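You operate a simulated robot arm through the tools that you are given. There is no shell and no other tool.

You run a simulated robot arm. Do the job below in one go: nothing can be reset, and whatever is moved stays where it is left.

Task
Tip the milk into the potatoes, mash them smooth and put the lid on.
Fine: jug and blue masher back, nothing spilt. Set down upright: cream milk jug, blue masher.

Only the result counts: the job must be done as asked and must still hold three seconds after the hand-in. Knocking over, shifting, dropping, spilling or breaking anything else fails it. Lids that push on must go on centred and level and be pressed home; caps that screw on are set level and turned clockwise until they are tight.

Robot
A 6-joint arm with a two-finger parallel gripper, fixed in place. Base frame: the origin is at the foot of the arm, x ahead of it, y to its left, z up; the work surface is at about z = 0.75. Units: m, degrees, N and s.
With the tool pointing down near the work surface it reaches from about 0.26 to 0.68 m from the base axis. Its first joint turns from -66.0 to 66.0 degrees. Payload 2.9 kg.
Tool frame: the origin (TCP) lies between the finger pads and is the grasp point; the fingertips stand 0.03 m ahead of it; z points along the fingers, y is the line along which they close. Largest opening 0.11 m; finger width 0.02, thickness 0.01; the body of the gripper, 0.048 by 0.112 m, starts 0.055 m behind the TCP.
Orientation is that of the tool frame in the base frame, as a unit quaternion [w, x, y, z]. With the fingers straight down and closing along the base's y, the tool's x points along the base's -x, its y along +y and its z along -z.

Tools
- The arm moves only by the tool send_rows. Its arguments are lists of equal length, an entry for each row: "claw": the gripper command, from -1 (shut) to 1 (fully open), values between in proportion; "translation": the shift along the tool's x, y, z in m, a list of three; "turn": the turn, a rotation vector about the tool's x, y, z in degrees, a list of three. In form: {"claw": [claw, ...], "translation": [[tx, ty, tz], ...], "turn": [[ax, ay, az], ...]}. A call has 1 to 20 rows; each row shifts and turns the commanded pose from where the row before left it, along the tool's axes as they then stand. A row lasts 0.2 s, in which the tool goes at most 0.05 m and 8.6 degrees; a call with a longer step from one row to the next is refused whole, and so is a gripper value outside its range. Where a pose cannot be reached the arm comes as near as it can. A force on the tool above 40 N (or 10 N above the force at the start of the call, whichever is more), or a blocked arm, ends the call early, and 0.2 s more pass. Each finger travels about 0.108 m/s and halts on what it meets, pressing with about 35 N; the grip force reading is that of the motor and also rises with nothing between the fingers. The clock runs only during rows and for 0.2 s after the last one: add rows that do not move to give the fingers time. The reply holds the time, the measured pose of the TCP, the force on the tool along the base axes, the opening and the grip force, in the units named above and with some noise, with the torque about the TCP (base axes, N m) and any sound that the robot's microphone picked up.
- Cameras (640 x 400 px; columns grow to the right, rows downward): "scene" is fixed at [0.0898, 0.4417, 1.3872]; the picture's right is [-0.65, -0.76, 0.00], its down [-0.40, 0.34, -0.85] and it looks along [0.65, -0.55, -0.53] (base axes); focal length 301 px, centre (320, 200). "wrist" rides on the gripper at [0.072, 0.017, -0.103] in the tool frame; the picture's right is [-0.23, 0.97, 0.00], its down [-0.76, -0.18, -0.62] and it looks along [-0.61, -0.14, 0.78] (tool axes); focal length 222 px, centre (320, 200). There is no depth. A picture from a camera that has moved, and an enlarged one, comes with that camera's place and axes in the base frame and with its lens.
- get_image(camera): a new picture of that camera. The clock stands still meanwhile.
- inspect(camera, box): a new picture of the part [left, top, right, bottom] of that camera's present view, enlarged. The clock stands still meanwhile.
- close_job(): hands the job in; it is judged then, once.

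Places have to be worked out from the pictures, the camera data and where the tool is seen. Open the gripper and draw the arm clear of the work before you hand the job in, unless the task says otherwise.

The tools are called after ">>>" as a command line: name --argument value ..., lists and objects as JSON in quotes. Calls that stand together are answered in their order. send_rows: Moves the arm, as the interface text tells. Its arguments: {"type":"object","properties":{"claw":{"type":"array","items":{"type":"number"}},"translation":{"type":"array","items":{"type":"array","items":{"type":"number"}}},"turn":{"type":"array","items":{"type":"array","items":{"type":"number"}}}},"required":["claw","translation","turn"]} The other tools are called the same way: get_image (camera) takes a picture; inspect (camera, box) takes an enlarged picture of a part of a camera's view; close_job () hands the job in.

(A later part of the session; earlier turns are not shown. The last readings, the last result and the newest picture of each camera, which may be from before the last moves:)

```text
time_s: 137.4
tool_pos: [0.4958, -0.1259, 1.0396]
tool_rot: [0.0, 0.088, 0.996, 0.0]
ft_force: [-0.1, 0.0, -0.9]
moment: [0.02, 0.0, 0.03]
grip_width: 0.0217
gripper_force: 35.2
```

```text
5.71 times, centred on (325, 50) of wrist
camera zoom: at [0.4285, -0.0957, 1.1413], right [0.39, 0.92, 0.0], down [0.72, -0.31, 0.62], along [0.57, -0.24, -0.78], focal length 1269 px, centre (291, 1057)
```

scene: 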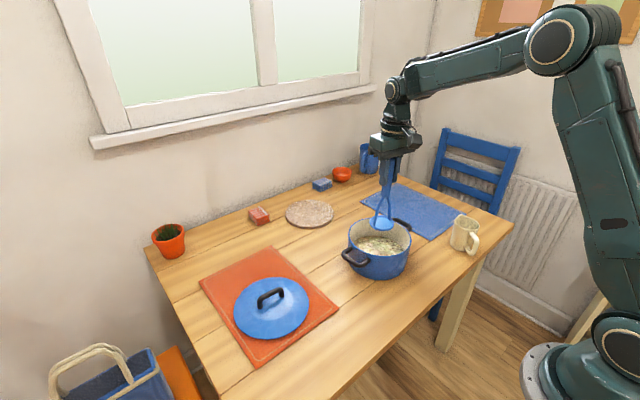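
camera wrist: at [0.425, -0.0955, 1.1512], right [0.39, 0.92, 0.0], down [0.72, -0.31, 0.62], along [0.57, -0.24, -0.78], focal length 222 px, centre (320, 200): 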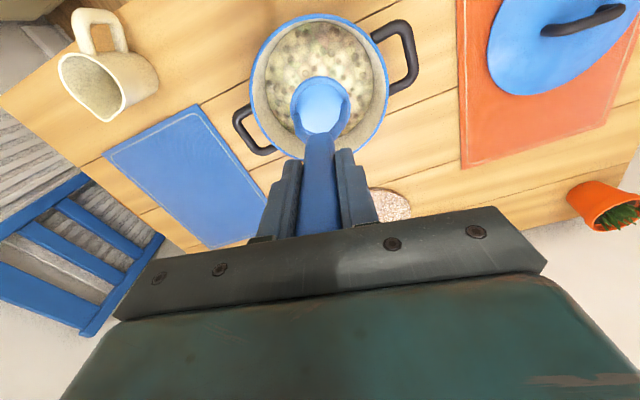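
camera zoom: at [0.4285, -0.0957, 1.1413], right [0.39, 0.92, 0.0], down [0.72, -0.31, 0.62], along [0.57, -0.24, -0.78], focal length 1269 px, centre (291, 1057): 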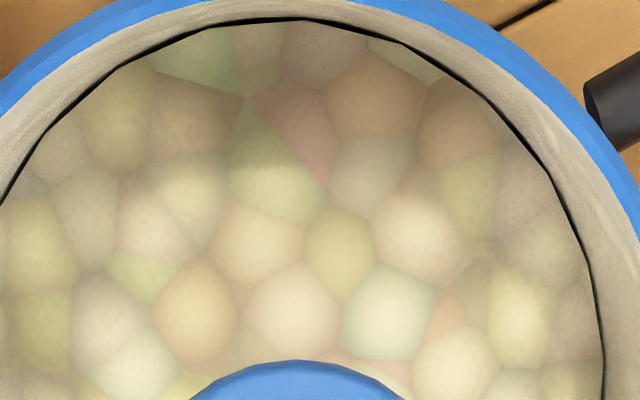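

The surface no longer changes between rounds, so I take it as mashed smooth. I'll return the masher by reversing the exact path.

>>> send_rows --claw '[-1, -1, -1, -1, -1, -1, -1, -1, -1, -1, -1, -1, -1, -1, -1, -1, -1]' --translation '[[0, 0, -0.01], [0, 0, 0], [0, 0, 0], [0.02263, 0.0305, 0], [0.02263, 0.0305, 0], [0.02263, 0.0305, 0], [0.02263, 0.0305, 0], [0.02263, 0.0305, 0], [0.02263, 0.0305, 0], [0.02263, 0.0305, 0], [0, 0, 0], [0, 0, 0.035], [0, 0, 0.035], [0, 0, 0.035], [0, 0, 0.02], [0, 0, 0.011], [0, 0, 0]]' --turn '[[0, 0, 0], [0, 0, 0], [0, 0, 0], [0, 0, 0], [0, 0, 0], [0, 0, 0], [0, 0, 0], [0, 0, 0], [0, 0, 0], [0, 0, 0], [0, 0, 0], [0, 0, 0], [0, 0, 0], [0, 0, 0], [0, 0, 0], [0, 0, 0], [0, 0, 0]]'

>>> inspect --camera "scene" --box '[290, 230, 410, 350]'

```text
time_s: 141.0
tool_pos: [0.377, 0.1126, 0.9129]
tool_rot: [0.0, 0.087, 0.996, -0.001]
ft_force: [0.2, -0.3, -0.4]
moment: [0.01, 0.01, 0.03]
grip_width: 0.0215
gripper_force: 35.1
```

```text
3.33 times, centred on (350, 290) of scene
camera zoom: at [0.0898, 0.4417, 1.3872], right [-0.65, -0.76, 0.0], down [-0.4, 0.34, -0.85], along [0.65, -0.55, -0.53], focal length 1003 px, centre (220, -100)
```

zoom: 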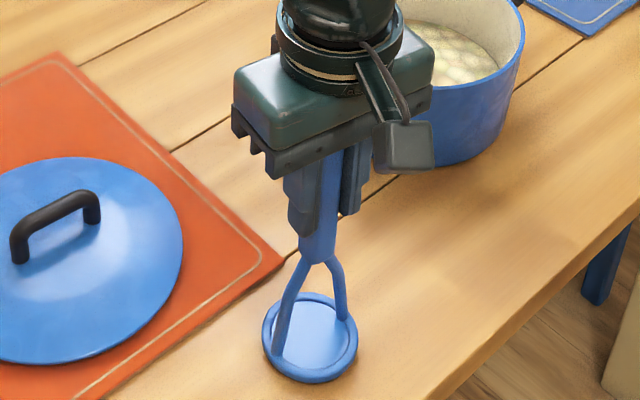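

The masher is a few millimetres above the table. I'll inch down to contact.

>>> send_rows --claw '[-1, -1, -1, -1, -1]' --translation '[[0, 0, 0.0015], [0, 0, 0.0015], [0, 0, 0.0007], [0, 0, 0], [0, 0, 0]]' --turn '[[0, 0, 0], [0, 0, 0], [0, 0, 0], [0, 0, 0], [0, 0, 0]]'

```text
time_s: 142.2
tool_pos: [0.3765, 0.1141, 0.9098]
tool_rot: [0.0, 0.088, 0.996, 0.0]
ft_force: [0.8, -0.1, -1.0]
moment: [0.01, -0.01, 0.03]
grip_width: 0.0217
gripper_force: 34.9
```

>>> send_rows --claw '[-1, -1, -1, -1]' --translation '[[0, 0, 0.0007], [0, 0, 0.0005], [0, 0, 0], [0, 0, 0]]' --turn '[[0, 0, 0], [0, 0, 0], [0, 0, 0], [0, 0, 0]]'

```text
time_s: 143.2
tool_pos: [0.3755, 0.1141, 0.9081]
tool_rot: [-0.001, 0.087, 0.996, 0.001]
ft_force: [-3.8, 0.7, 9.8]
moment: [0.09, 0.4, 0.01]
grip_width: 0.0215
gripper_force: 35.8
```

It's in contact at about 10 N. I'll release gently and rise.

>>> send_rows --claw '[-1, -0.4, 0.2, 1, 1, 1, 1, 1, 1, 1, 1]' --translation '[[0, 0, -0.0003], [0, 0, 0], [0, 0, 0], [0, 0, 0], [0, 0, 0], [0, 0, -0.02], [0, 0, -0.04], [0, 0, -0.04], [0, 0, -0.04], [0, 0, -0.04], [0, 0, 0]]' --turn '[[0, 0, 0], [0, 0, 0], [0, 0, 0], [0, 0, 0], [0, 0, 0], [0, 0, 0], [0, 0, 0], [0, 0, 0], [0, 0, 0], [0, 0, 0], [0, 0, 0]]'

>>> inspect --camera "scene" --box '[310, 255, 390, 355]'

>>> get_image --camera "wrist"

```text
time_s: 145.6
tool_pos: [0.3775, 0.1136, 1.0897]
tool_rot: [0.0, 0.087, 0.996, 0.0]
ft_force: [0.3, 0.6, -0.2]
moment: [-0.03, 0.03, -0.01]
grip_width: 0.1101
gripper_force: 0.0
```

```text
4.00 times, centred on (350, 305) of scene
camera zoom: at [0.0898, 0.4417, 1.3872], right [-0.65, -0.76, 0.0], down [-0.4, 0.34, -0.85], along [0.65, -0.55, -0.53], focal length 1203 px, centre (200, -220)
```

zoom: 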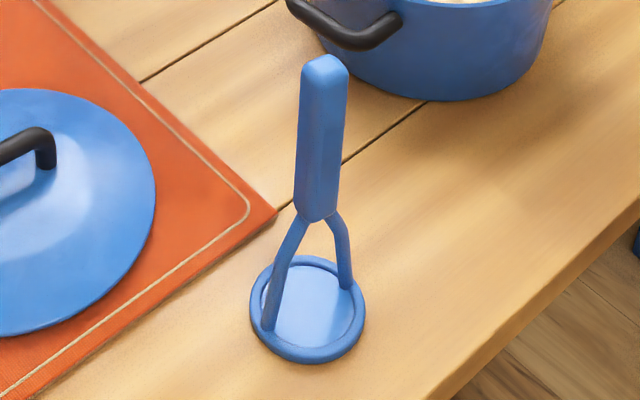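

```text
taken
camera wrist: at [0.309, 0.1434, 1.1926], right [0.39, 0.92, 0.0], down [0.72, -0.31, 0.62], along [0.57, -0.24, -0.78], focal length 222 px, centre (320, 200)
```

wrist: 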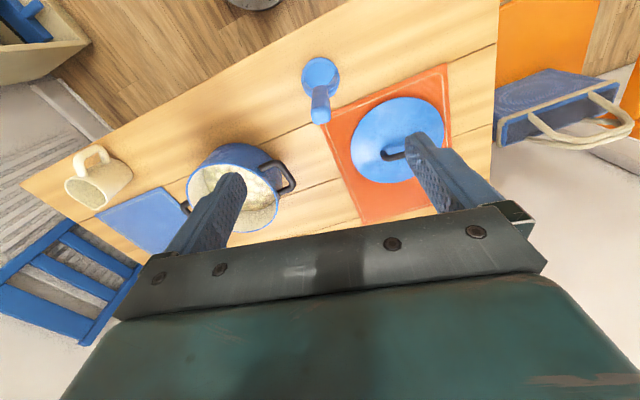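

The masher stands back in place, within about 3 mm. For the lid, I'll square the tool up and move to where the wrist camera sees it clearly.

>>> send_rows --claw '[1, 1, 1, 1, 1, 1, 1]' --translation '[[0, 0, 0], [0, 0, 0], [-0.0325, 0.0268, -0.003], [-0.0325, 0.0268, -0.003], [-0.0325, 0.0268, -0.003], [-0.0325, 0.0268, -0.003], [0, 0, 0]]' --turn '[[0, 0, -5], [0, 0, -5], [0, 0, 0], [0, 0, 0], [0, 0, 0], [0, 0, 0], [0, 0, 0]]'

>>> get_image --camera "wrist"

>>> inspect --camera "wrist" --box '[240, 30, 400, 170]'

```text
time_s: 147.2
tool_pos: [0.5073, 0.2211, 1.1023]
tool_rot: [0.0, 0.001, 1.0, 0.0]
ft_force: [1.0, 0.5, 0.2]
moment: [-0.01, 0.0, 0.04]
grip_width: 0.1101
gripper_force: 0.0
```

```text
taken
camera wrist: at [0.4357, 0.2379, 1.2043], right [0.23, 0.97, 0.0], down [0.76, -0.18, 0.62], along [0.61, -0.14, -0.78], focal length 222 px, centre (320, 200)
```

wrist: 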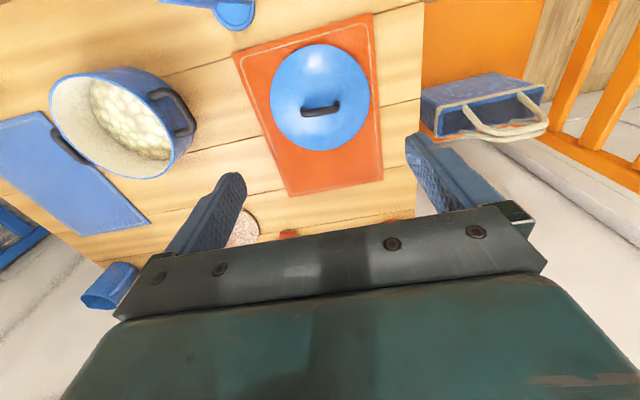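

```text
2.86 times, centred on (320, 100) of wrist
camera zoom: at [0.4357, 0.2379, 1.2043], right [0.23, 0.97, 0.0], down [0.76, -0.18, 0.62], along [0.61, -0.14, -0.78], focal length 635 px, centre (320, 486)
```

zoom: 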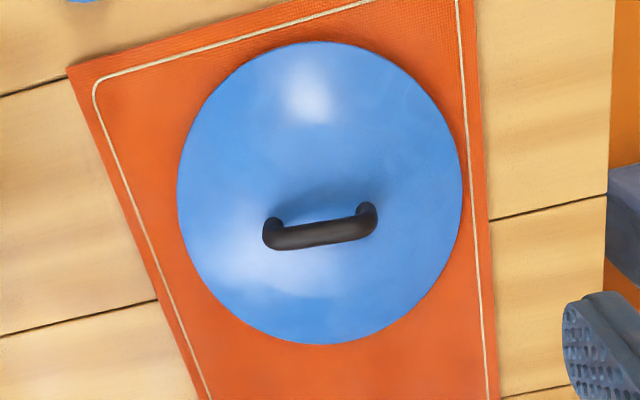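

The lid's centre is near (0.554, 0.2115) and its handle bar runs along yaw ≈86° at z≈0.80. Before picking it up I'll measure the pot rim the same way, from directly over it.

>>> send_rows --claw '[1, 1, 1, 1, 1, 1, 1, 1, 1]' --translation '[[0.0075, -0.0419, -0.0104], [0.0075, -0.0419, -0.0104], [0.0075, -0.0419, -0.0104], [0.0075, -0.0419, -0.0104], [0.0075, -0.0419, -0.0104], [0.0075, -0.0419, -0.0104], [0.0075, -0.0419, -0.0104], [0.0075, -0.0419, -0.0104], [0, 0, 0]]' --turn '[[0, 0, 0], [0, 0, 0], [0, 0, 0], [0, 0, 0], [0, 0, 0], [0, 0, 0], [0, 0, 0], [0, 0, 0], [0, 0, 0]]'

>>> inspect --camera "wrist" --box '[240, 30, 400, 170]'

>>> inspect --camera "scene" --box '[330, 200, 430, 290]'

```text
time_s: 149.2
tool_pos: [0.4476, -0.1164, 1.1872]
tool_rot: [0.0, 0.0, 1.0, 0.0]
ft_force: [-0.2, 0.0, -0.5]
moment: [-0.02, 0.0, -0.01]
grip_width: 0.1097
gripper_force: 0.0
```

```text
2.86 times, centred on (320, 100) of wrist
camera zoom: at [0.3755, -0.099, 1.2906], right [0.23, 0.97, 0.0], down [0.76, -0.18, 0.62], along [0.61, -0.14, -0.78], focal length 635 px, centre (320, 486)
```

zoom: 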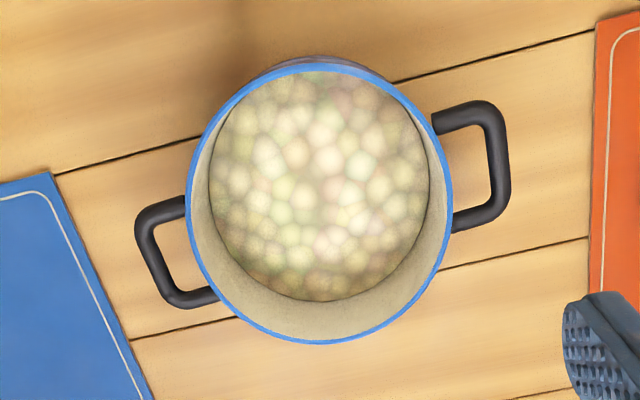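

```text
4.44 times, centred on (380, 245) of scene
camera zoom: at [0.0898, 0.4416, 1.3872], right [-0.65, -0.76, 0.0], down [-0.4, 0.34, -0.85], along [0.65, -0.55, -0.53], focal length 1337 px, centre (53, 0)
```

zoom: 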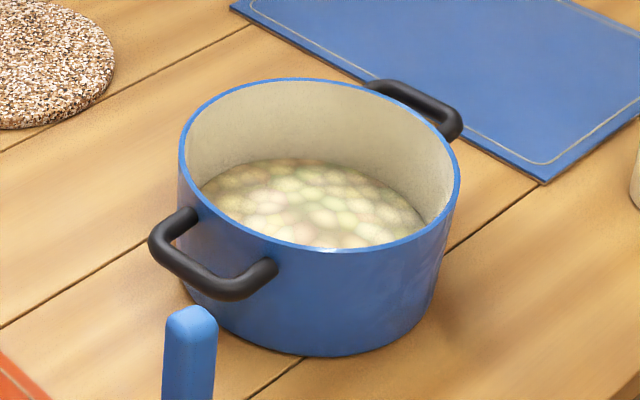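

Both cameras now agree that the pot rim centre is at (0.5005, -0.127), R 0.090, z 0.844. They also agree on the lid: centre (0.5565, 0.2105), R 0.095. I'll turn to grip across the lid handle and move above it.

>>> send_rows --claw '[1, 1, 1, 1, 1, 1, 1, 1, 1, 1, 1, 1]' --translation '[[0, 0, 0], [0, 0, 0], [0, 0, 0], [0, 0, 0], [0, 0, 0], [0, 0, 0], [0, 0, 0], [0, 0, 0], [0, 0, 0], [0, 0, 0], [0, 0, 0], [0, 0, 0]]' --turn '[[0, 0, 8.545], [0, 0, 8.545], [0, 0, 8.545], [0, 0, 8.545], [0, 0, 8.545], [0, 0, 8.545], [0, 0, 8.545], [0, 0, 8.545], [0, 0, 8.545], [0, 0, 8.545], [0, 0, 8.545], [0, 0, 0]]'

>>> send_rows --claw '[1, 1, 1, 1, 1, 1, 1, 1, 1, 1, 1, 1]' --translation '[[0.0417, 0.0107, 0.0125], [0.0417, 0.0107, 0.0125], [0.0417, 0.0107, 0.0125], [0.0417, 0.0107, 0.0125], [0.0417, 0.0107, 0.0125], [0.0417, 0.0107, 0.0125], [0.0417, 0.0107, 0.0125], [0.0417, 0.0107, 0.0125], [0, 0, 0.045], [0, 0, 0.045], [0, 0, 0.045], [0, 0, 0]]' --turn '[[0, 0, 0], [0, 0, 0], [0, 0, 0], [0, 0, 0], [0, 0, 0], [0, 0, 0], [0, 0, 0], [0, 0, 0], [0, 0, 0], [0, 0, 0], [0, 0, 0], [0, 0, 0]]'

>>> get_image --camera "wrist"

>>> inspect --camera "scene" --box '[200, 180, 360, 340]'

```text
time_s: 151.8
tool_pos: [0.4457, -0.1141, 1.1842]
tool_rot: [0.0, 0.732, 0.682, 0.0]
ft_force: [-0.6, 0.3, -0.8]
moment: [0.04, -0.01, 0.01]
grip_width: 0.1102
gripper_force: 0.0
```

```text
time_s: 154.4
tool_pos: [0.5542, 0.2108, 0.9514]
tool_rot: [0.0, 0.731, 0.682, 0.0]
ft_force: [-0.3, 0.2, 0.4]
moment: [0.0, -0.01, 0.02]
grip_width: 0.1101
gripper_force: 0.1
```

```text
taken
camera wrist: at [0.5769, 0.2819, 1.0536], right [0.96, -0.29, 0.0], down [-0.23, -0.75, 0.62], along [-0.18, -0.59, -0.78], focal length 222 px, centre (320, 200)
```

wrist: 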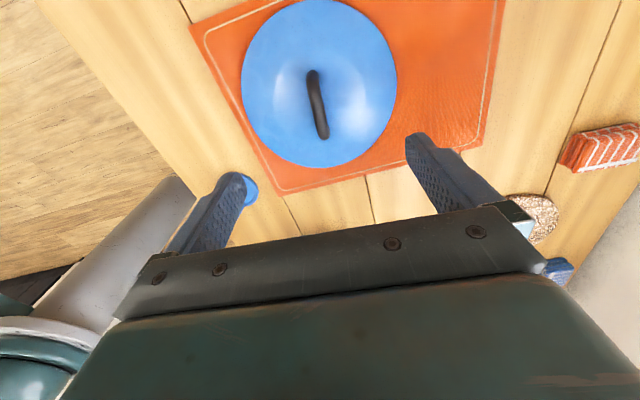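

```text
2.50 times, centred on (280, 260) of scene
camera zoom: at [0.0898, 0.4417, 1.3872], right [-0.65, -0.76, 0.0], down [-0.4, 0.34, -0.85], along [0.65, -0.55, -0.53], focal length 752 px, centre (420, 50)
```

zoom: 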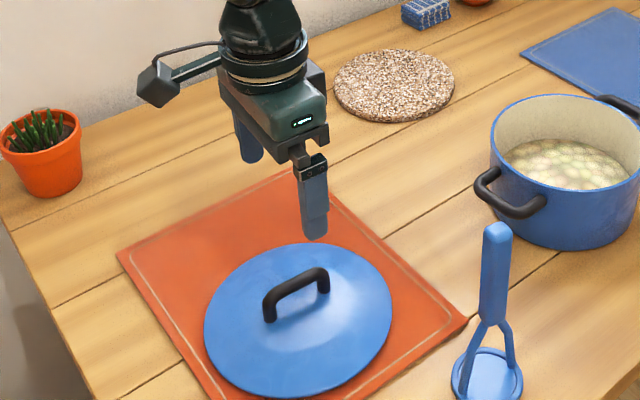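

I'll enlarge the lid in this view for the exact handle position and angle.

>>> inspect --camera "wrist" --box '[230, 0, 410, 180]'

>>> inspect --camera "scene" --box '[220, 260, 320, 350]'

```text
2.22 times, centred on (320, 90) of wrist
camera zoom: at [0.5769, 0.2819, 1.0536], right [0.96, -0.29, 0.0], down [-0.23, -0.75, 0.62], along [-0.18, -0.59, -0.78], focal length 494 px, centre (320, 444)
```

zoom: 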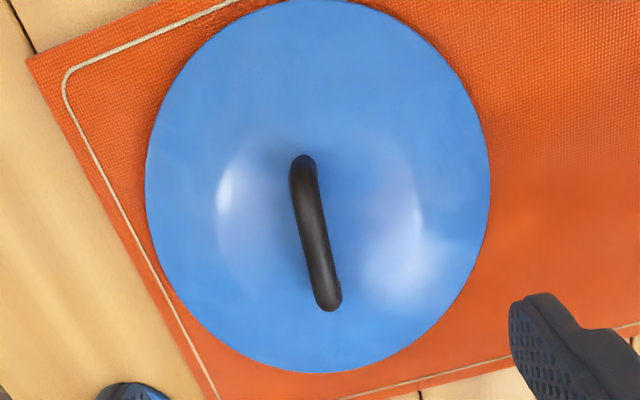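

```text
4.44 times, centred on (270, 305) of scene
camera zoom: at [0.0898, 0.4417, 1.3872], right [-0.65, -0.76, 0.0], down [-0.4, 0.34, -0.85], along [0.65, -0.55, -0.53], focal length 1337 px, centre (542, -267)
```

zoom: 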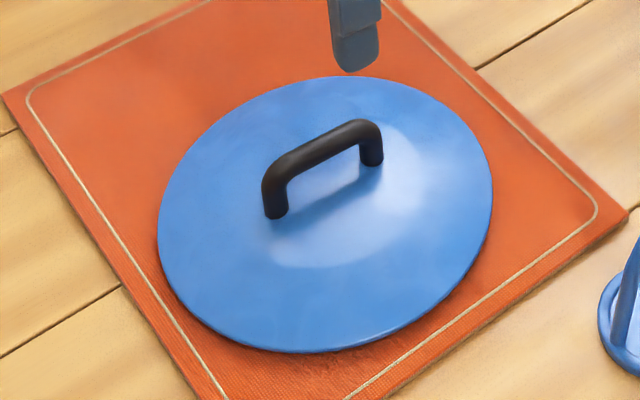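

The handle bar is centred at (0.5545, 0.212), z≈0.80, and the tool lines up with it. I'll descend to TCP z≈0.812 with the fingers on either side of the bar.

>>> send_rows --claw '[1, 1, 1, 1, 1, 1, 1]' --translation '[[0, 0.0005, 0.04], [0, 0, 0.04], [0, 0, 0.03], [0, 0, 0.018], [0, 0, 0.006], [0, 0, 0.005], [0, 0, 0]]' --turn '[[0, 0, 0], [0, 0, 0], [0, 0, 0], [0, 0, 0], [0, 0, 0], [0, 0, 0], [0, 0, 0]]'

>>> inspect --camera "scene" --box '[220, 240, 320, 350]'

>>> get_image --camera "wrist"

```text
time_s: 156.0
tool_pos: [0.5552, 0.2113, 0.8103]
tool_rot: [0.0, 0.731, 0.682, 0.001]
ft_force: [-0.5, 0.9, 0.3]
moment: [0.0, -0.01, 0.03]
grip_width: 0.11
gripper_force: 0.1
```

```text
3.64 times, centred on (270, 295) of scene
camera zoom: at [0.0898, 0.4417, 1.3872], right [-0.65, -0.76, 0.0], down [-0.4, 0.34, -0.85], along [0.65, -0.55, -0.53], focal length 1094 px, centre (502, -146)
```

zoom: 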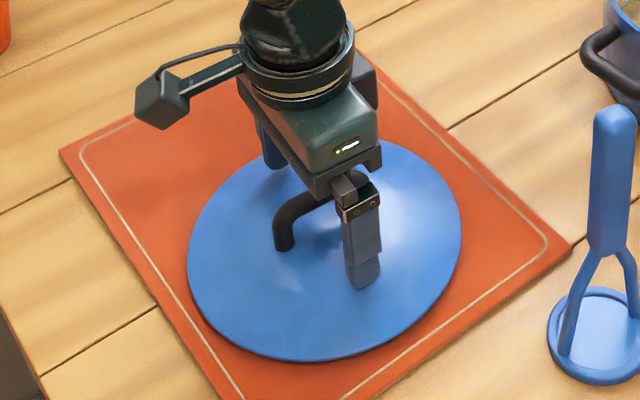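

```text
taken
camera wrist: at [0.578, 0.283, 0.9135], right [0.96, -0.29, 0.0], down [-0.23, -0.75, 0.62], along [-0.18, -0.59, -0.78], focal length 222 px, centre (320, 200)
```

wrist: 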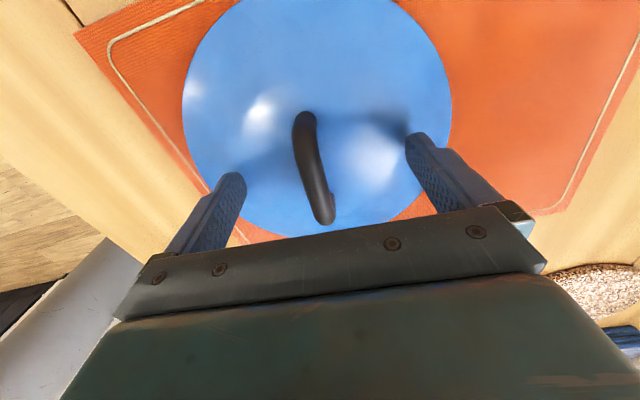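

The fingers straddle the bar and clear the lid. I'll go 3 mm lower and close.

>>> send_rows --claw '[1, 1, 0.3, -0.3, -1, -1, -1]' --translation '[[0, 0, 0.003], [0, 0, 0], [0, 0, 0], [0, 0, 0], [0, 0, 0], [0, 0, 0], [0, 0, 0]]' --turn '[[0, 0, 0], [0, 0, 0], [0, 0, 0], [0, 0, 0], [0, 0, 0], [0, 0, 0], [0, 0, 0]]'

>>> get_image --camera "wrist"

```text
time_s: 157.6
tool_pos: [0.5554, 0.2121, 0.8083]
tool_rot: [-0.001, 0.731, 0.683, 0.001]
ft_force: [0.2, 2.5, 3.9]
moment: [-0.02, 0.02, -0.11]
grip_width: 0.0158
gripper_force: 35.0
```

```text
taken
camera wrist: at [0.5781, 0.283, 0.911], right [0.96, -0.29, 0.0], down [-0.23, -0.75, 0.62], along [-0.18, -0.59, -0.78], focal length 222 px, centre (320, 200)
```

wrist: 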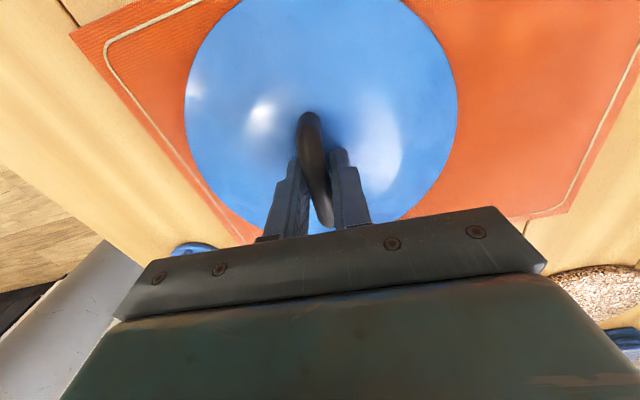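

The bar is gripped at 15.8 mm. I'll lift slowly and check that the lid comes up level.

>>> send_rows --claw '[-1, -1, -1, -1, -1, -1, -1, -1, -1]' --translation '[[0, 0, -0.003], [0, 0, -0.01], [0, 0, -0.022], [0, 0, -0.03], [0, 0, -0.03], [0, 0, -0.03], [0, 0, -0.025], [0, 0, 0], [0, 0, 0]]' --turn '[[0, 0, 0], [0, 0, 0], [0, 0, 0], [0, 0, 0], [0, 0, 0], [0, 0, 0], [0, 0, 0], [0, 0, 0], [0, 0, 0]]'

>>> inspect --camera "scene" --box '[220, 170, 340, 290]'

>>> get_image --camera "wrist"

```text
time_s: 159.6
tool_pos: [0.5552, 0.2097, 0.9569]
tool_rot: [0.0, 0.731, 0.682, 0.0]
ft_force: [0.1, 0.4, -2.4]
moment: [0.03, 0.0, -0.03]
grip_width: 0.0156
gripper_force: 34.9
```

```text
3.33 times, centred on (280, 230) of scene
camera zoom: at [0.0898, 0.4417, 1.3872], right [-0.65, -0.76, 0.0], down [-0.4, 0.34, -0.85], along [0.65, -0.55, -0.53], focal length 1003 px, centre (453, 100)
```

zoom: 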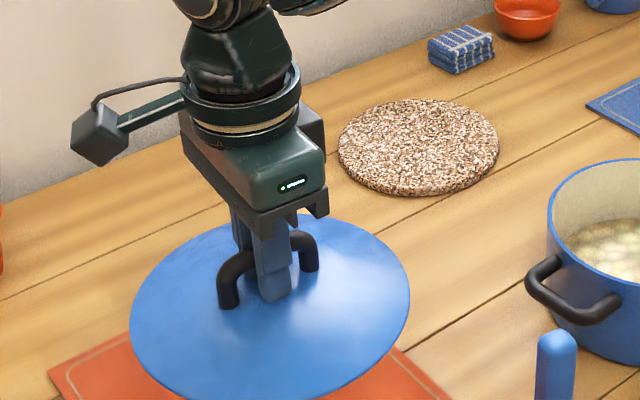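

```text
taken
camera wrist: at [0.5787, 0.2825, 1.0605], right [0.96, -0.29, 0.0], down [-0.23, -0.75, 0.62], along [-0.18, -0.6, -0.78], focal length 222 px, centre (320, 200)
```

wrist: 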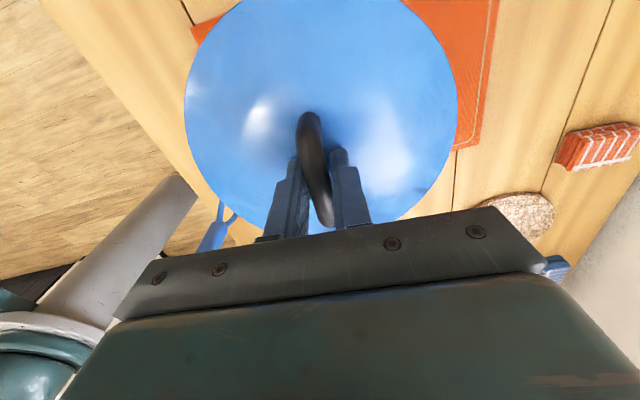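

The lid hangs level, with no slip, and its centre is within 2 mm of the TCP. I'll carry it over the pot centre at this height.

>>> send_rows --claw '[-1, -1, -1, -1, -1, -1, -1, -1, -1, -1, -1, -1]' --translation '[[-0.0171, -0.0016, 0], [-0.036, -0.00344, 0], [-0.036, -0.00344, 0], [-0.036, -0.00344, 0], [-0.036, -0.00344, 0], [-0.036, -0.00344, 0], [-0.036, -0.00344, 0], [-0.036, -0.00344, 0], [-0.036, -0.00344, 0], [-0.036, -0.00344, 0], [0, 0, 0], [0, 0, 0]]' --turn '[[0, 0, 0], [0, 0, 0], [0, 0, 0], [0, 0, 0], [0, 0, 0], [0, 0, 0], [0, 0, 0], [0, 0, 0], [0, 0, 0], [0, 0, 0], [0, 0, 0], [0, 0, 0]]'

>>> inspect --camera "scene" --box '[330, 180, 430, 290]'

>>> get_image --camera "wrist"

```text
time_s: 162.2
tool_pos: [0.4984, -0.1268, 0.9566]
tool_rot: [-0.001, 0.732, 0.682, 0.0]
ft_force: [-0.5, 0.1, -2.4]
moment: [-0.02, 0.02, -0.04]
grip_width: 0.0157
gripper_force: 35.3
```

```text
3.64 times, centred on (380, 235) of scene
camera zoom: at [0.0898, 0.4416, 1.3872], right [-0.65, -0.76, 0.0], down [-0.4, 0.34, -0.85], along [0.65, -0.55, -0.53], focal length 1094 px, centre (102, 73)
```

zoom: 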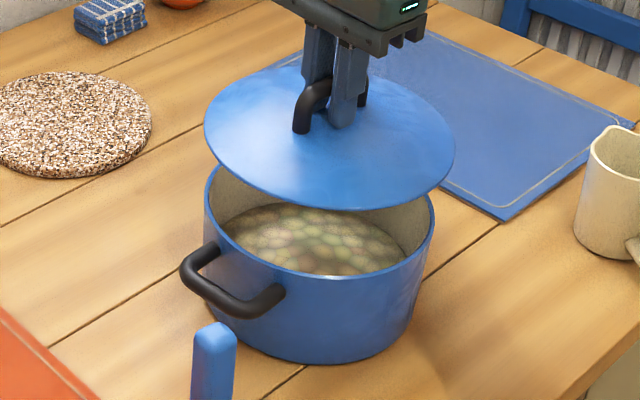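

```text
taken
camera wrist: at [0.522, -0.0554, 1.0599], right [0.96, -0.29, 0.0], down [-0.23, -0.75, 0.62], along [-0.18, -0.6, -0.78], focal length 222 px, centre (320, 200)
```

wrist: 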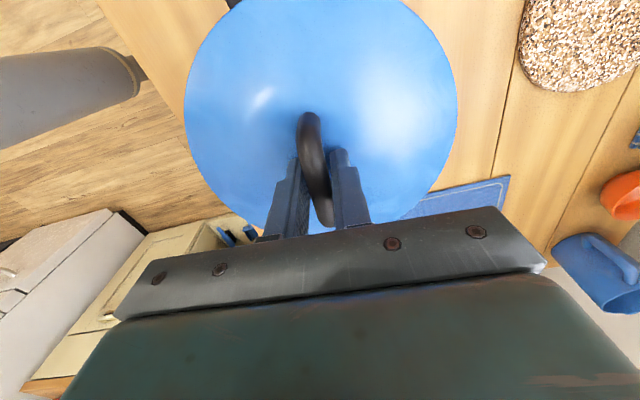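

From the scene camera the lid's centre matches the pot's to within 1–2 mm. I'll lower it until it's just above the rim and check again.

>>> send_rows --claw '[-1, -1, -1, -1, -1, -1]' --translation '[[0, 0.0005, 0.02], [0, 0, 0.02], [0, 0, 0.008], [0, 0, 0.005], [0, 0, 0], [0, 0, 0]]' --turn '[[0, 0, 0], [0, 0, 0], [0, 0, 0], [0, 0, 0], [0, 0, 0], [0, 0, 0]]'

>>> inspect --camera "scene" --box '[330, 190, 430, 290]'

```text
time_s: 163.6
tool_pos: [0.5008, -0.1262, 0.9058]
tool_rot: [0.001, 0.731, 0.683, 0.001]
ft_force: [-0.1, -0.7, -1.9]
moment: [0.07, 0.0, 0.03]
grip_width: 0.016
gripper_force: 35.2
```

```text
4.00 times, centred on (380, 240) of scene
camera zoom: at [0.0898, 0.4416, 1.3872], right [-0.65, -0.76, 0.0], down [-0.4, 0.34, -0.85], along [0.65, -0.55, -0.53], focal length 1203 px, centre (80, 40)
```

zoom: 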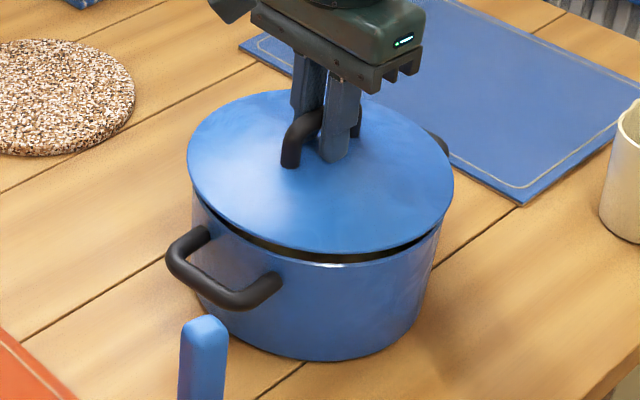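

The lid looks well centred, with a small gap left. I'll lower it in small steps until it makes contact.

>>> send_rows --claw '[-1, -1, -1, -1, -1, -1, -1]' --translation '[[0, 0, 0.003], [0, 0, 0.002], [0, 0, 0.002], [0, 0, 0.001], [0, 0, 0.001], [0, 0, 0], [0, 0, 0]]' --turn '[[0, 0, 0], [0, 0, 0], [0, 0, 0], [0, 0, 0], [0, 0, 0], [0, 0, 0], [0, 0, 0]]'

>>> inspect --camera "scene" --box '[330, 190, 430, 290]'

```text
time_s: 165.2
tool_pos: [0.5004, -0.126, 0.8954]
tool_rot: [0.0, 0.731, 0.682, 0.0]
ft_force: [-1.1, -0.4, -2.7]
moment: [0.03, 0.01, -0.02]
grip_width: 0.0155
gripper_force: 34.8
```

```text
4.00 times, centred on (380, 240) of scene
camera zoom: at [0.0898, 0.4416, 1.3872], right [-0.65, -0.76, 0.0], down [-0.4, 0.34, -0.85], along [0.65, -0.55, -0.53], focal length 1203 px, centre (80, 40)
```

zoom: 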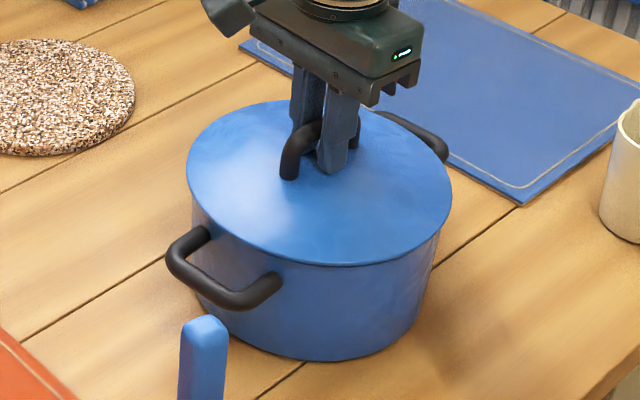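

The lid is almost on, with no contact force yet. I'll continue down gently.

>>> send_rows --claw '[-1, -1, -1, -1, -1, -1]' --translation '[[0, 0, 0.001], [0, 0, 0.001], [0, 0, 0.001], [0, 0, 0.001], [0, 0, 0], [0, 0, 0]]' --turn '[[0, 0, 0], [0, 0, 0], [0, 0, 0], [0, 0, 0], [0, 0, 0], [0, 0, 0]]'

```text
time_s: 166.6
tool_pos: [0.5001, -0.126, 0.8915]
tool_rot: [0.0, 0.732, 0.682, 0.0]
ft_force: [-0.1, -0.1, -1.0]
moment: [-0.01, 0.02, 0.01]
grip_width: 0.0155
gripper_force: 34.8
```

>>> send_rows --claw '[-1, -1, -1, -1, -1]' --translation '[[0, 0, 0.001], [0, 0, 0.001], [0, 0, 0.001], [0, 0, 0], [0, 0, 0]]' --turn '[[0, 0, 0], [0, 0, 0], [0, 0, 0], [0, 0, 0], [0, 0, 0]]'

>>> inspect --camera "scene" --box '[335, 200, 425, 280]'

```text
time_s: 167.8
tool_pos: [0.501, -0.1254, 0.8907]
tool_rot: [0.003, 0.731, 0.682, 0.002]
ft_force: [-9.6, -0.5, 35.6]
moment: [0.56, 0.25, 0.05]
grip_width: 0.0157
gripper_force: 34.8
```

```text
5.00 times, centred on (380, 240) of scene
camera zoom: at [0.089, 0.4418, 1.3872], right [-0.65, -0.76, 0.0], down [-0.4, 0.34, -0.85], along [0.65, -0.55, -0.53], focal length 1504 px, centre (20, 0)
```

zoom: 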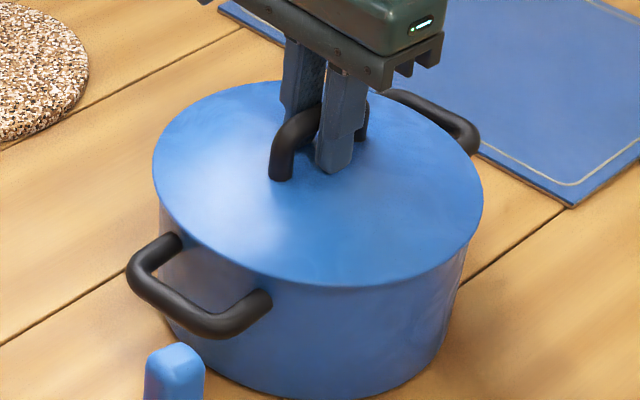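

The lid is seated at z 0.8907 and carrying 36 N. I'll ease off a little and check the load and that it's level.

>>> send_rows --claw '[-1, -1, -1, -1]' --translation '[[0, 0, -0.001], [0, 0, 0], [0, 0, 0], [0, 0, 0]]' --turn '[[0, 0, 0], [0, 0, 0], [0, 0, 0], [0, 0, 0]]'

>>> get_image --camera "scene"

```text
time_s: 168.8
tool_pos: [0.5007, -0.1261, 0.891]
tool_rot: [0.002, 0.731, 0.682, 0.002]
ft_force: [-5.2, -1.7, 31.7]
moment: [-0.16, 0.15, 0.05]
grip_width: 0.0159
gripper_force: 34.6
```

```text
taken
```

scene: 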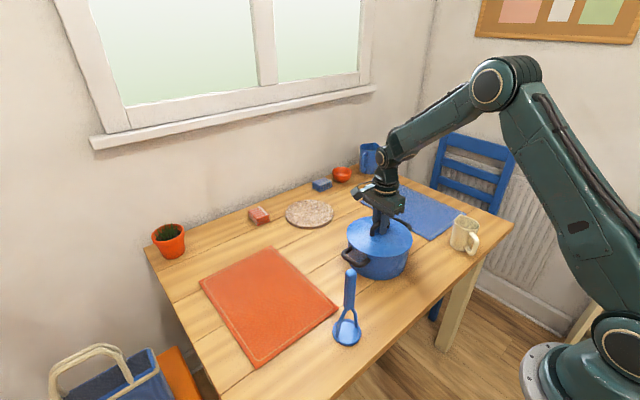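

>>> send_rows --claw '[-1, -1, -1, -1]' --translation '[[0, 0, -0.001], [0, 0, 0], [0, 0, 0], [0, 0, 0]]' --turn '[[0, 0, 0], [0, 0, 0], [0, 0, 0], [0, 0, 0]]'

```text
time_s: 169.8
tool_pos: [0.4999, -0.1257, 0.8913]
tool_rot: [0.001, 0.731, 0.682, 0.001]
ft_force: [-0.4, -9.0, 23.1]
moment: [-0.29, 0.05, 0.11]
grip_width: 0.0157
gripper_force: 34.5
```

>>> send_rows --claw '[-1, -1, -1, -1]' --translation '[[0, 0, -0.0012], [0, 0, 0], [0, 0, 0], [0, 0, 0]]' --turn '[[0, 0, 0], [0, 0, 0], [0, 0, 0], [0, 0, 0]]'

>>> inspect --camera "scene" --box '[335, 200, 425, 280]'

```text
time_s: 170.8
tool_pos: [0.5, -0.1247, 0.8916]
tool_rot: [-0.001, 0.731, 0.683, 0.001]
ft_force: [1.7, -0.4, 1.6]
moment: [-0.38, -0.16, 0.1]
grip_width: 0.0156
gripper_force: 34.7
```

```text
5.00 times, centred on (380, 240) of scene
camera zoom: at [0.0898, 0.4417, 1.3872], right [-0.65, -0.76, 0.0], down [-0.4, 0.34, -0.85], along [0.65, -0.55, -0.53], focal length 1504 px, centre (20, 0)
```

zoom: 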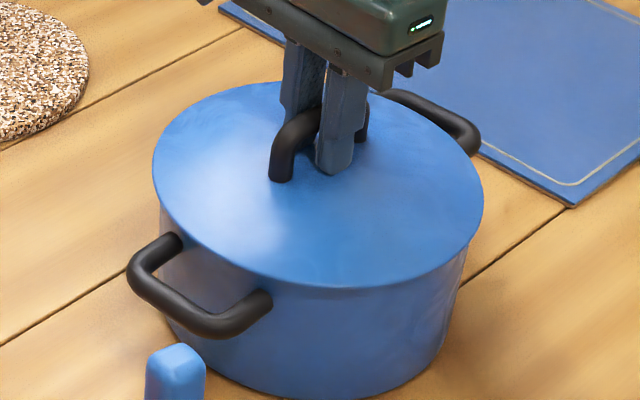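

The load is nearly zero. I'll release the handle, rise clear and inspect the seating.

>>> send_rows --claw '[-0.6, 0, 1, 1, 1, 1, 1, 1, 1]' --translation '[[0, 0, 0], [0, 0, 0], [0, 0, 0], [0, 0, 0], [0, 0, -0.02], [0, 0, -0.04], [0, 0, -0.04], [0, 0, -0.04], [0, 0, 0]]' --turn '[[0, 0, 0], [0, 0, 0], [0, 0, 0], [0, 0, 0], [0, 0, 0], [0, 0, 0], [0, 0, 0], [0, 0, 0], [0, 0, 0]]'

>>> inspect --camera "scene" --box '[335, 200, 425, 280]'

>>> inspect --camera "wrist" --box '[200, 0, 440, 190]'

```text
time_s: 172.8
tool_pos: [0.5012, -0.1265, 1.0299]
tool_rot: [-0.001, 0.731, 0.682, 0.0]
ft_force: [0.2, -0.7, -0.1]
moment: [0.05, 0.02, -0.04]
grip_width: 0.11
gripper_force: 0.0
```

```text
5.00 times, centred on (380, 240) of scene
camera zoom: at [0.0898, 0.4417, 1.3872], right [-0.65, -0.76, 0.0], down [-0.4, 0.34, -0.85], along [0.65, -0.55, -0.53], focal length 1504 px, centre (20, 0)
```

zoom: 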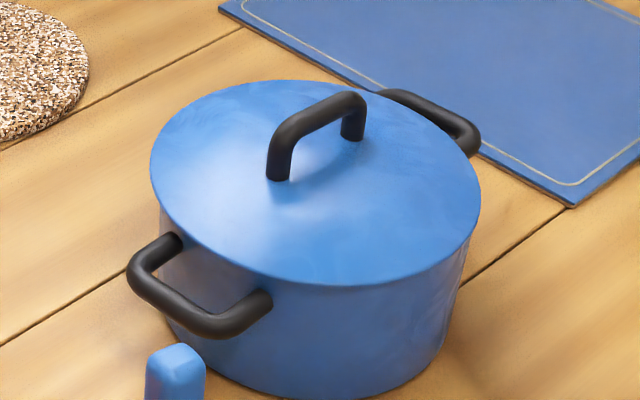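

```text
2.11 times, centred on (320, 95) of wrist
camera zoom: at [0.5234, -0.0543, 1.1334], right [0.96, -0.29, 0.0], down [-0.23, -0.75, 0.62], along [-0.18, -0.6, -0.78], focal length 468 px, centre (320, 421)
```

zoom: 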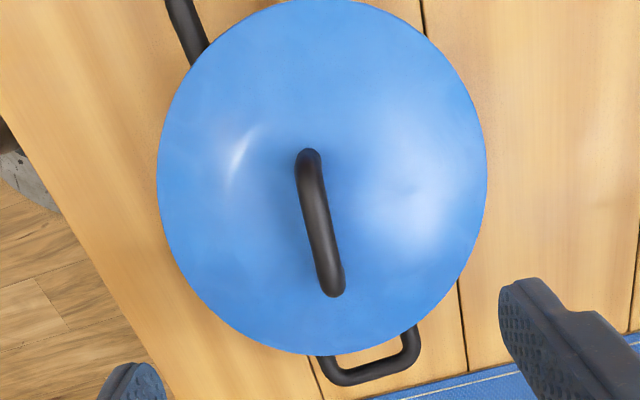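

The lid sits level and centred on the rim. To make sure it's home, I'll close the fingers and press straight down on the middle of the handle.

>>> send_rows --claw '[-1, -1, -1, -1, -1, -1, -1, -1, -1]' --translation '[[0, 0, 0], [0, 0, 0], [0, 0, 0], [0, 0, 0.04], [0, 0, 0.04], [0, 0, 0.022], [0, 0, 0.003], [0, 0, 0], [0, 0, 0]]' --turn '[[0, 0, 0], [0, 0, 0], [0, 0, 0], [0, 0, 0], [0, 0, 0], [0, 0, 0], [0, 0, 0], [0, 0, 0], [0, 0, 0]]'

>>> inspect --camera "scene" --box '[335, 180, 425, 280]'

```text
time_s: 174.8
tool_pos: [0.4997, -0.1257, 0.9253]
tool_rot: [0.0, 0.731, 0.682, -0.001]
ft_force: [0.3, -0.1, 0.4]
moment: [0.03, 0.0, 0.0]
grip_width: 0.0
gripper_force: 34.9
```

```text
4.00 times, centred on (380, 230) of scene
camera zoom: at [0.0898, 0.4417, 1.3872], right [-0.65, -0.76, 0.0], down [-0.4, 0.34, -0.85], along [0.65, -0.55, -0.53], focal length 1203 px, centre (80, 80)
```

zoom: 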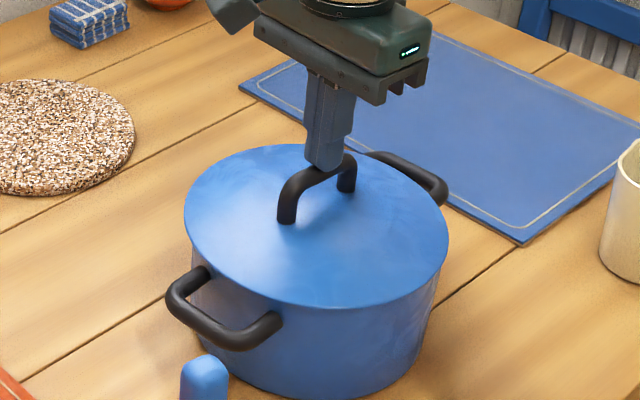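

The fingertips hover over the bar. Before pressing I'll check centring by zooming on the lid's left and right edges.

>>> inspect --camera "scene" --box '[335, 215, 375, 255]'

>>> inspect --camera "scene" --box '[385, 215, 425, 255]'

>>> inspect --camera "scene" --box '[360, 240, 400, 270]'

```text
10.00 times, centred on (355, 235) of scene
camera zoom: at [0.0898, 0.4417, 1.3872], right [-0.65, -0.76, 0.0], down [-0.4, 0.34, -0.85], along [0.65, -0.55, -0.53], focal length 3008 px, centre (-30, -150)
```

zoom: 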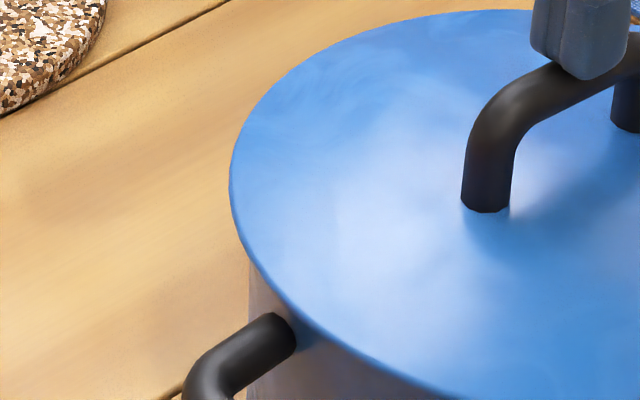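

```text
10.00 times, centred on (405, 235) of scene
camera zoom: at [0.0898, 0.4417, 1.3872], right [-0.65, -0.76, 0.0], down [-0.4, 0.34, -0.85], along [0.65, -0.55, -0.53], focal length 3008 px, centre (-530, -150)
```

zoom: 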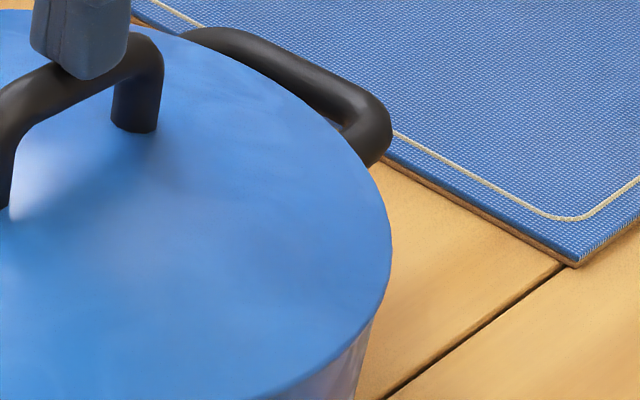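

```text
13.33 times, centred on (380, 255) of scene
camera zoom: at [0.0898, 0.4417, 1.3872], right [-0.65, -0.76, 0.0], down [-0.4, 0.34, -0.85], along [0.65, -0.55, -0.53], focal length 4011 px, centre (-480, -533)
```

zoom: 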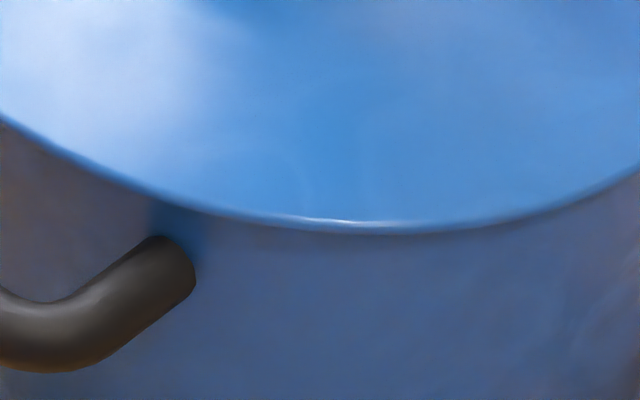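

Zooming in, the lid shifted about 2 mm towards +x/+y when I released it. I'll grip the handle again, recentre it, and press it home while holding it.

>>> send_rows --claw '[-1, 0, 1, 1, 1, 1, 1, 1]' --translation '[[0, 0, -0.03], [0, 0, 0], [0, 0, 0], [0, 0, 0], [0, 0, 0.03], [0, 0, 0.025], [0, 0, 0.008], [0, 0, 0]]' --turn '[[0, 0, 0], [0, 0, 0], [0, 0, 0], [0, 0, 0], [0, 0, 0], [0, 0, 0], [0, 0, 0], [0, 0, 0]]'

>>> get_image --camera "wrist"

```text
time_s: 176.6
tool_pos: [0.5004, -0.1258, 0.8933]
tool_rot: [0.001, 0.731, 0.682, 0.0]
ft_force: [0.4, 0.2, 1.0]
moment: [0.02, 0.01, 0.03]
grip_width: 0.11
gripper_force: 0.1
```

```text
taken
camera wrist: at [0.5231, -0.054, 0.9971], right [0.96, -0.29, 0.0], down [-0.23, -0.75, 0.62], along [-0.18, -0.6, -0.78], focal length 222 px, centre (320, 200)
```

wrist: 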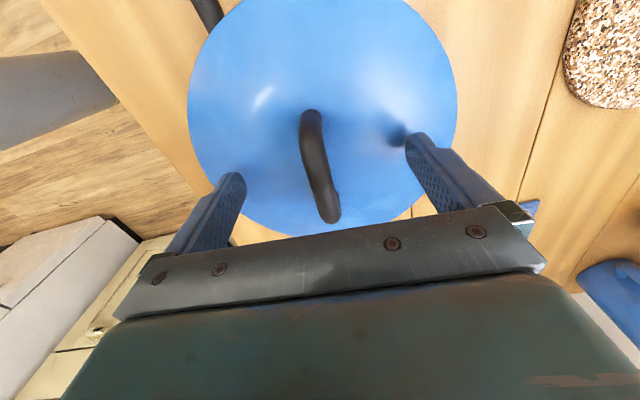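

The bar is about 1.7 mm off towards +x, which closing will pull back. Closing now.

>>> send_rows --claw '[1, 0.3, -0.3, -1, -1, -1]' --translation '[[0, 0, 0.001], [0, 0, 0], [0, 0, 0], [0, 0, 0], [0, 0, 0], [0, 0, 0]]' --turn '[[0, 0, 0], [0, 0, 0], [0, 0, 0], [0, 0, 0], [0, 0, 0], [0, 0, 0]]'

>>> inspect --camera "scene" --box '[335, 215, 375, 255]'

>>> inspect --camera "scene" --box '[385, 215, 425, 255]'

```text
time_s: 178.0
tool_pos: [0.5007, -0.1265, 0.8942]
tool_rot: [0.0, 0.731, 0.683, 0.0]
ft_force: [0.4, 0.1, 1.0]
moment: [-0.13, -0.02, 0.08]
grip_width: 0.0158
gripper_force: 35.4
```

```text
10.00 times, centred on (355, 235) of scene
camera zoom: at [0.0898, 0.4417, 1.3872], right [-0.65, -0.76, 0.0], down [-0.4, 0.34, -0.85], along [0.65, -0.55, -0.53], focal length 3008 px, centre (-30, -150)
```

zoom: 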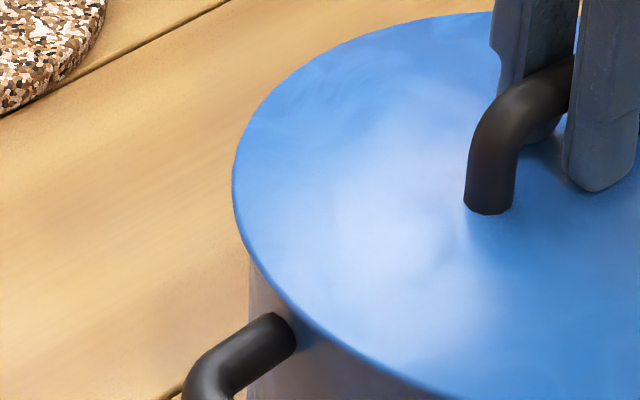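

```text
10.00 times, centred on (405, 235) of scene
camera zoom: at [0.0898, 0.4417, 1.3872], right [-0.65, -0.76, 0.0], down [-0.4, 0.34, -0.85], along [0.65, -0.55, -0.53], focal length 3008 px, centre (-530, -150)
```

zoom: 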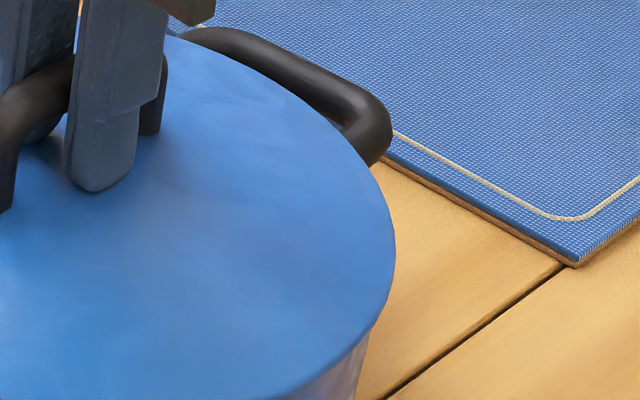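

The lid is now within about 1 mm of centre. I'll lift 2 mm, nudge the last millimetre, lower and press.

>>> send_rows --claw '[-1, -1, -1, -1, -1, -1, -1, -1, -1]' --translation '[[0, 0, -0.0025], [-0.00075, -0.00055, 0], [0, 0, 0], [0, 0, 0.001], [0, 0, 0.001], [0, 0, 0.0005], [0, 0, 0.0005], [0, 0, 0], [0, 0, 0]]' --turn '[[0, 0, 0], [0, 0, 0], [0, 0, 0], [0, 0, 0], [0, 0, 0], [0, 0, 0], [0, 0, 0], [0, 0, 0], [0, 0, 0]]'

```text
time_s: 180.0
tool_pos: [0.4989, -0.1266, 0.8927]
tool_rot: [0.001, 0.731, 0.682, 0.001]
ft_force: [-2.5, -0.7, 11.3]
moment: [0.17, 0.06, 0.01]
grip_width: 0.0155
gripper_force: 35.6
```

>>> send_rows --claw '[-1, -1, -1, -1, -1, -1]' --translation '[[0, 0, 0.0005], [0, 0, 0.0005], [0, 0, 0.0005], [0, 0, 0.0003], [0, 0, 0], [0, 0, 0]]' --turn '[[0, 0, 0], [0, 0, 0], [0, 0, 0], [0, 0, 0], [0, 0, 0], [0, 0, 0]]'

```text
time_s: 181.4
tool_pos: [0.5008, -0.1266, 0.893]
tool_rot: [0.003, 0.73, 0.683, 0.002]
ft_force: [0.8, 7.5, 31.6]
moment: [0.14, 0.05, -0.02]
grip_width: 0.0158
gripper_force: 35.0
```

There's no movement under 32 N, so the lid is resting on its stop. I'll ease off to near zero before opening.

>>> send_rows --claw '[-1, -1, -1, -1, -1, -1]' --translation '[[0, 0, -0.0007], [0, 0, -0.0007], [0, 0, -0.0005], [0, 0, 0], [0, 0, 0], [0, 0, 0]]' --turn '[[0, 0, 0], [0, 0, 0], [0, 0, 0], [0, 0, 0], [0, 0, 0], [0, 0, 0]]'

```text
time_s: 182.8
tool_pos: [0.4994, -0.1265, 0.8933]
tool_rot: [0.0, 0.731, 0.682, 0.0]
ft_force: [7.2, 2.6, 18.2]
moment: [-0.11, 0.0, 0.02]
grip_width: 0.0158
gripper_force: 35.7
```

>>> send_rows --claw '[-1, -1, -1, -1, -1]' --translation '[[0, 0, -0.0006], [0, 0, -0.0004], [0, 0, 0], [0, 0, 0], [0, 0, 0]]' --turn '[[0, 0, 0], [0, 0, 0], [0, 0, 0], [0, 0, 0], [0, 0, 0]]'

```text
time_s: 184.0
tool_pos: [0.499, -0.1266, 0.8929]
tool_rot: [-0.001, 0.731, 0.682, -0.001]
ft_force: [0.2, -2.1, 3.8]
moment: [-0.48, -0.04, 0.03]
grip_width: 0.0159
gripper_force: 35.2
```

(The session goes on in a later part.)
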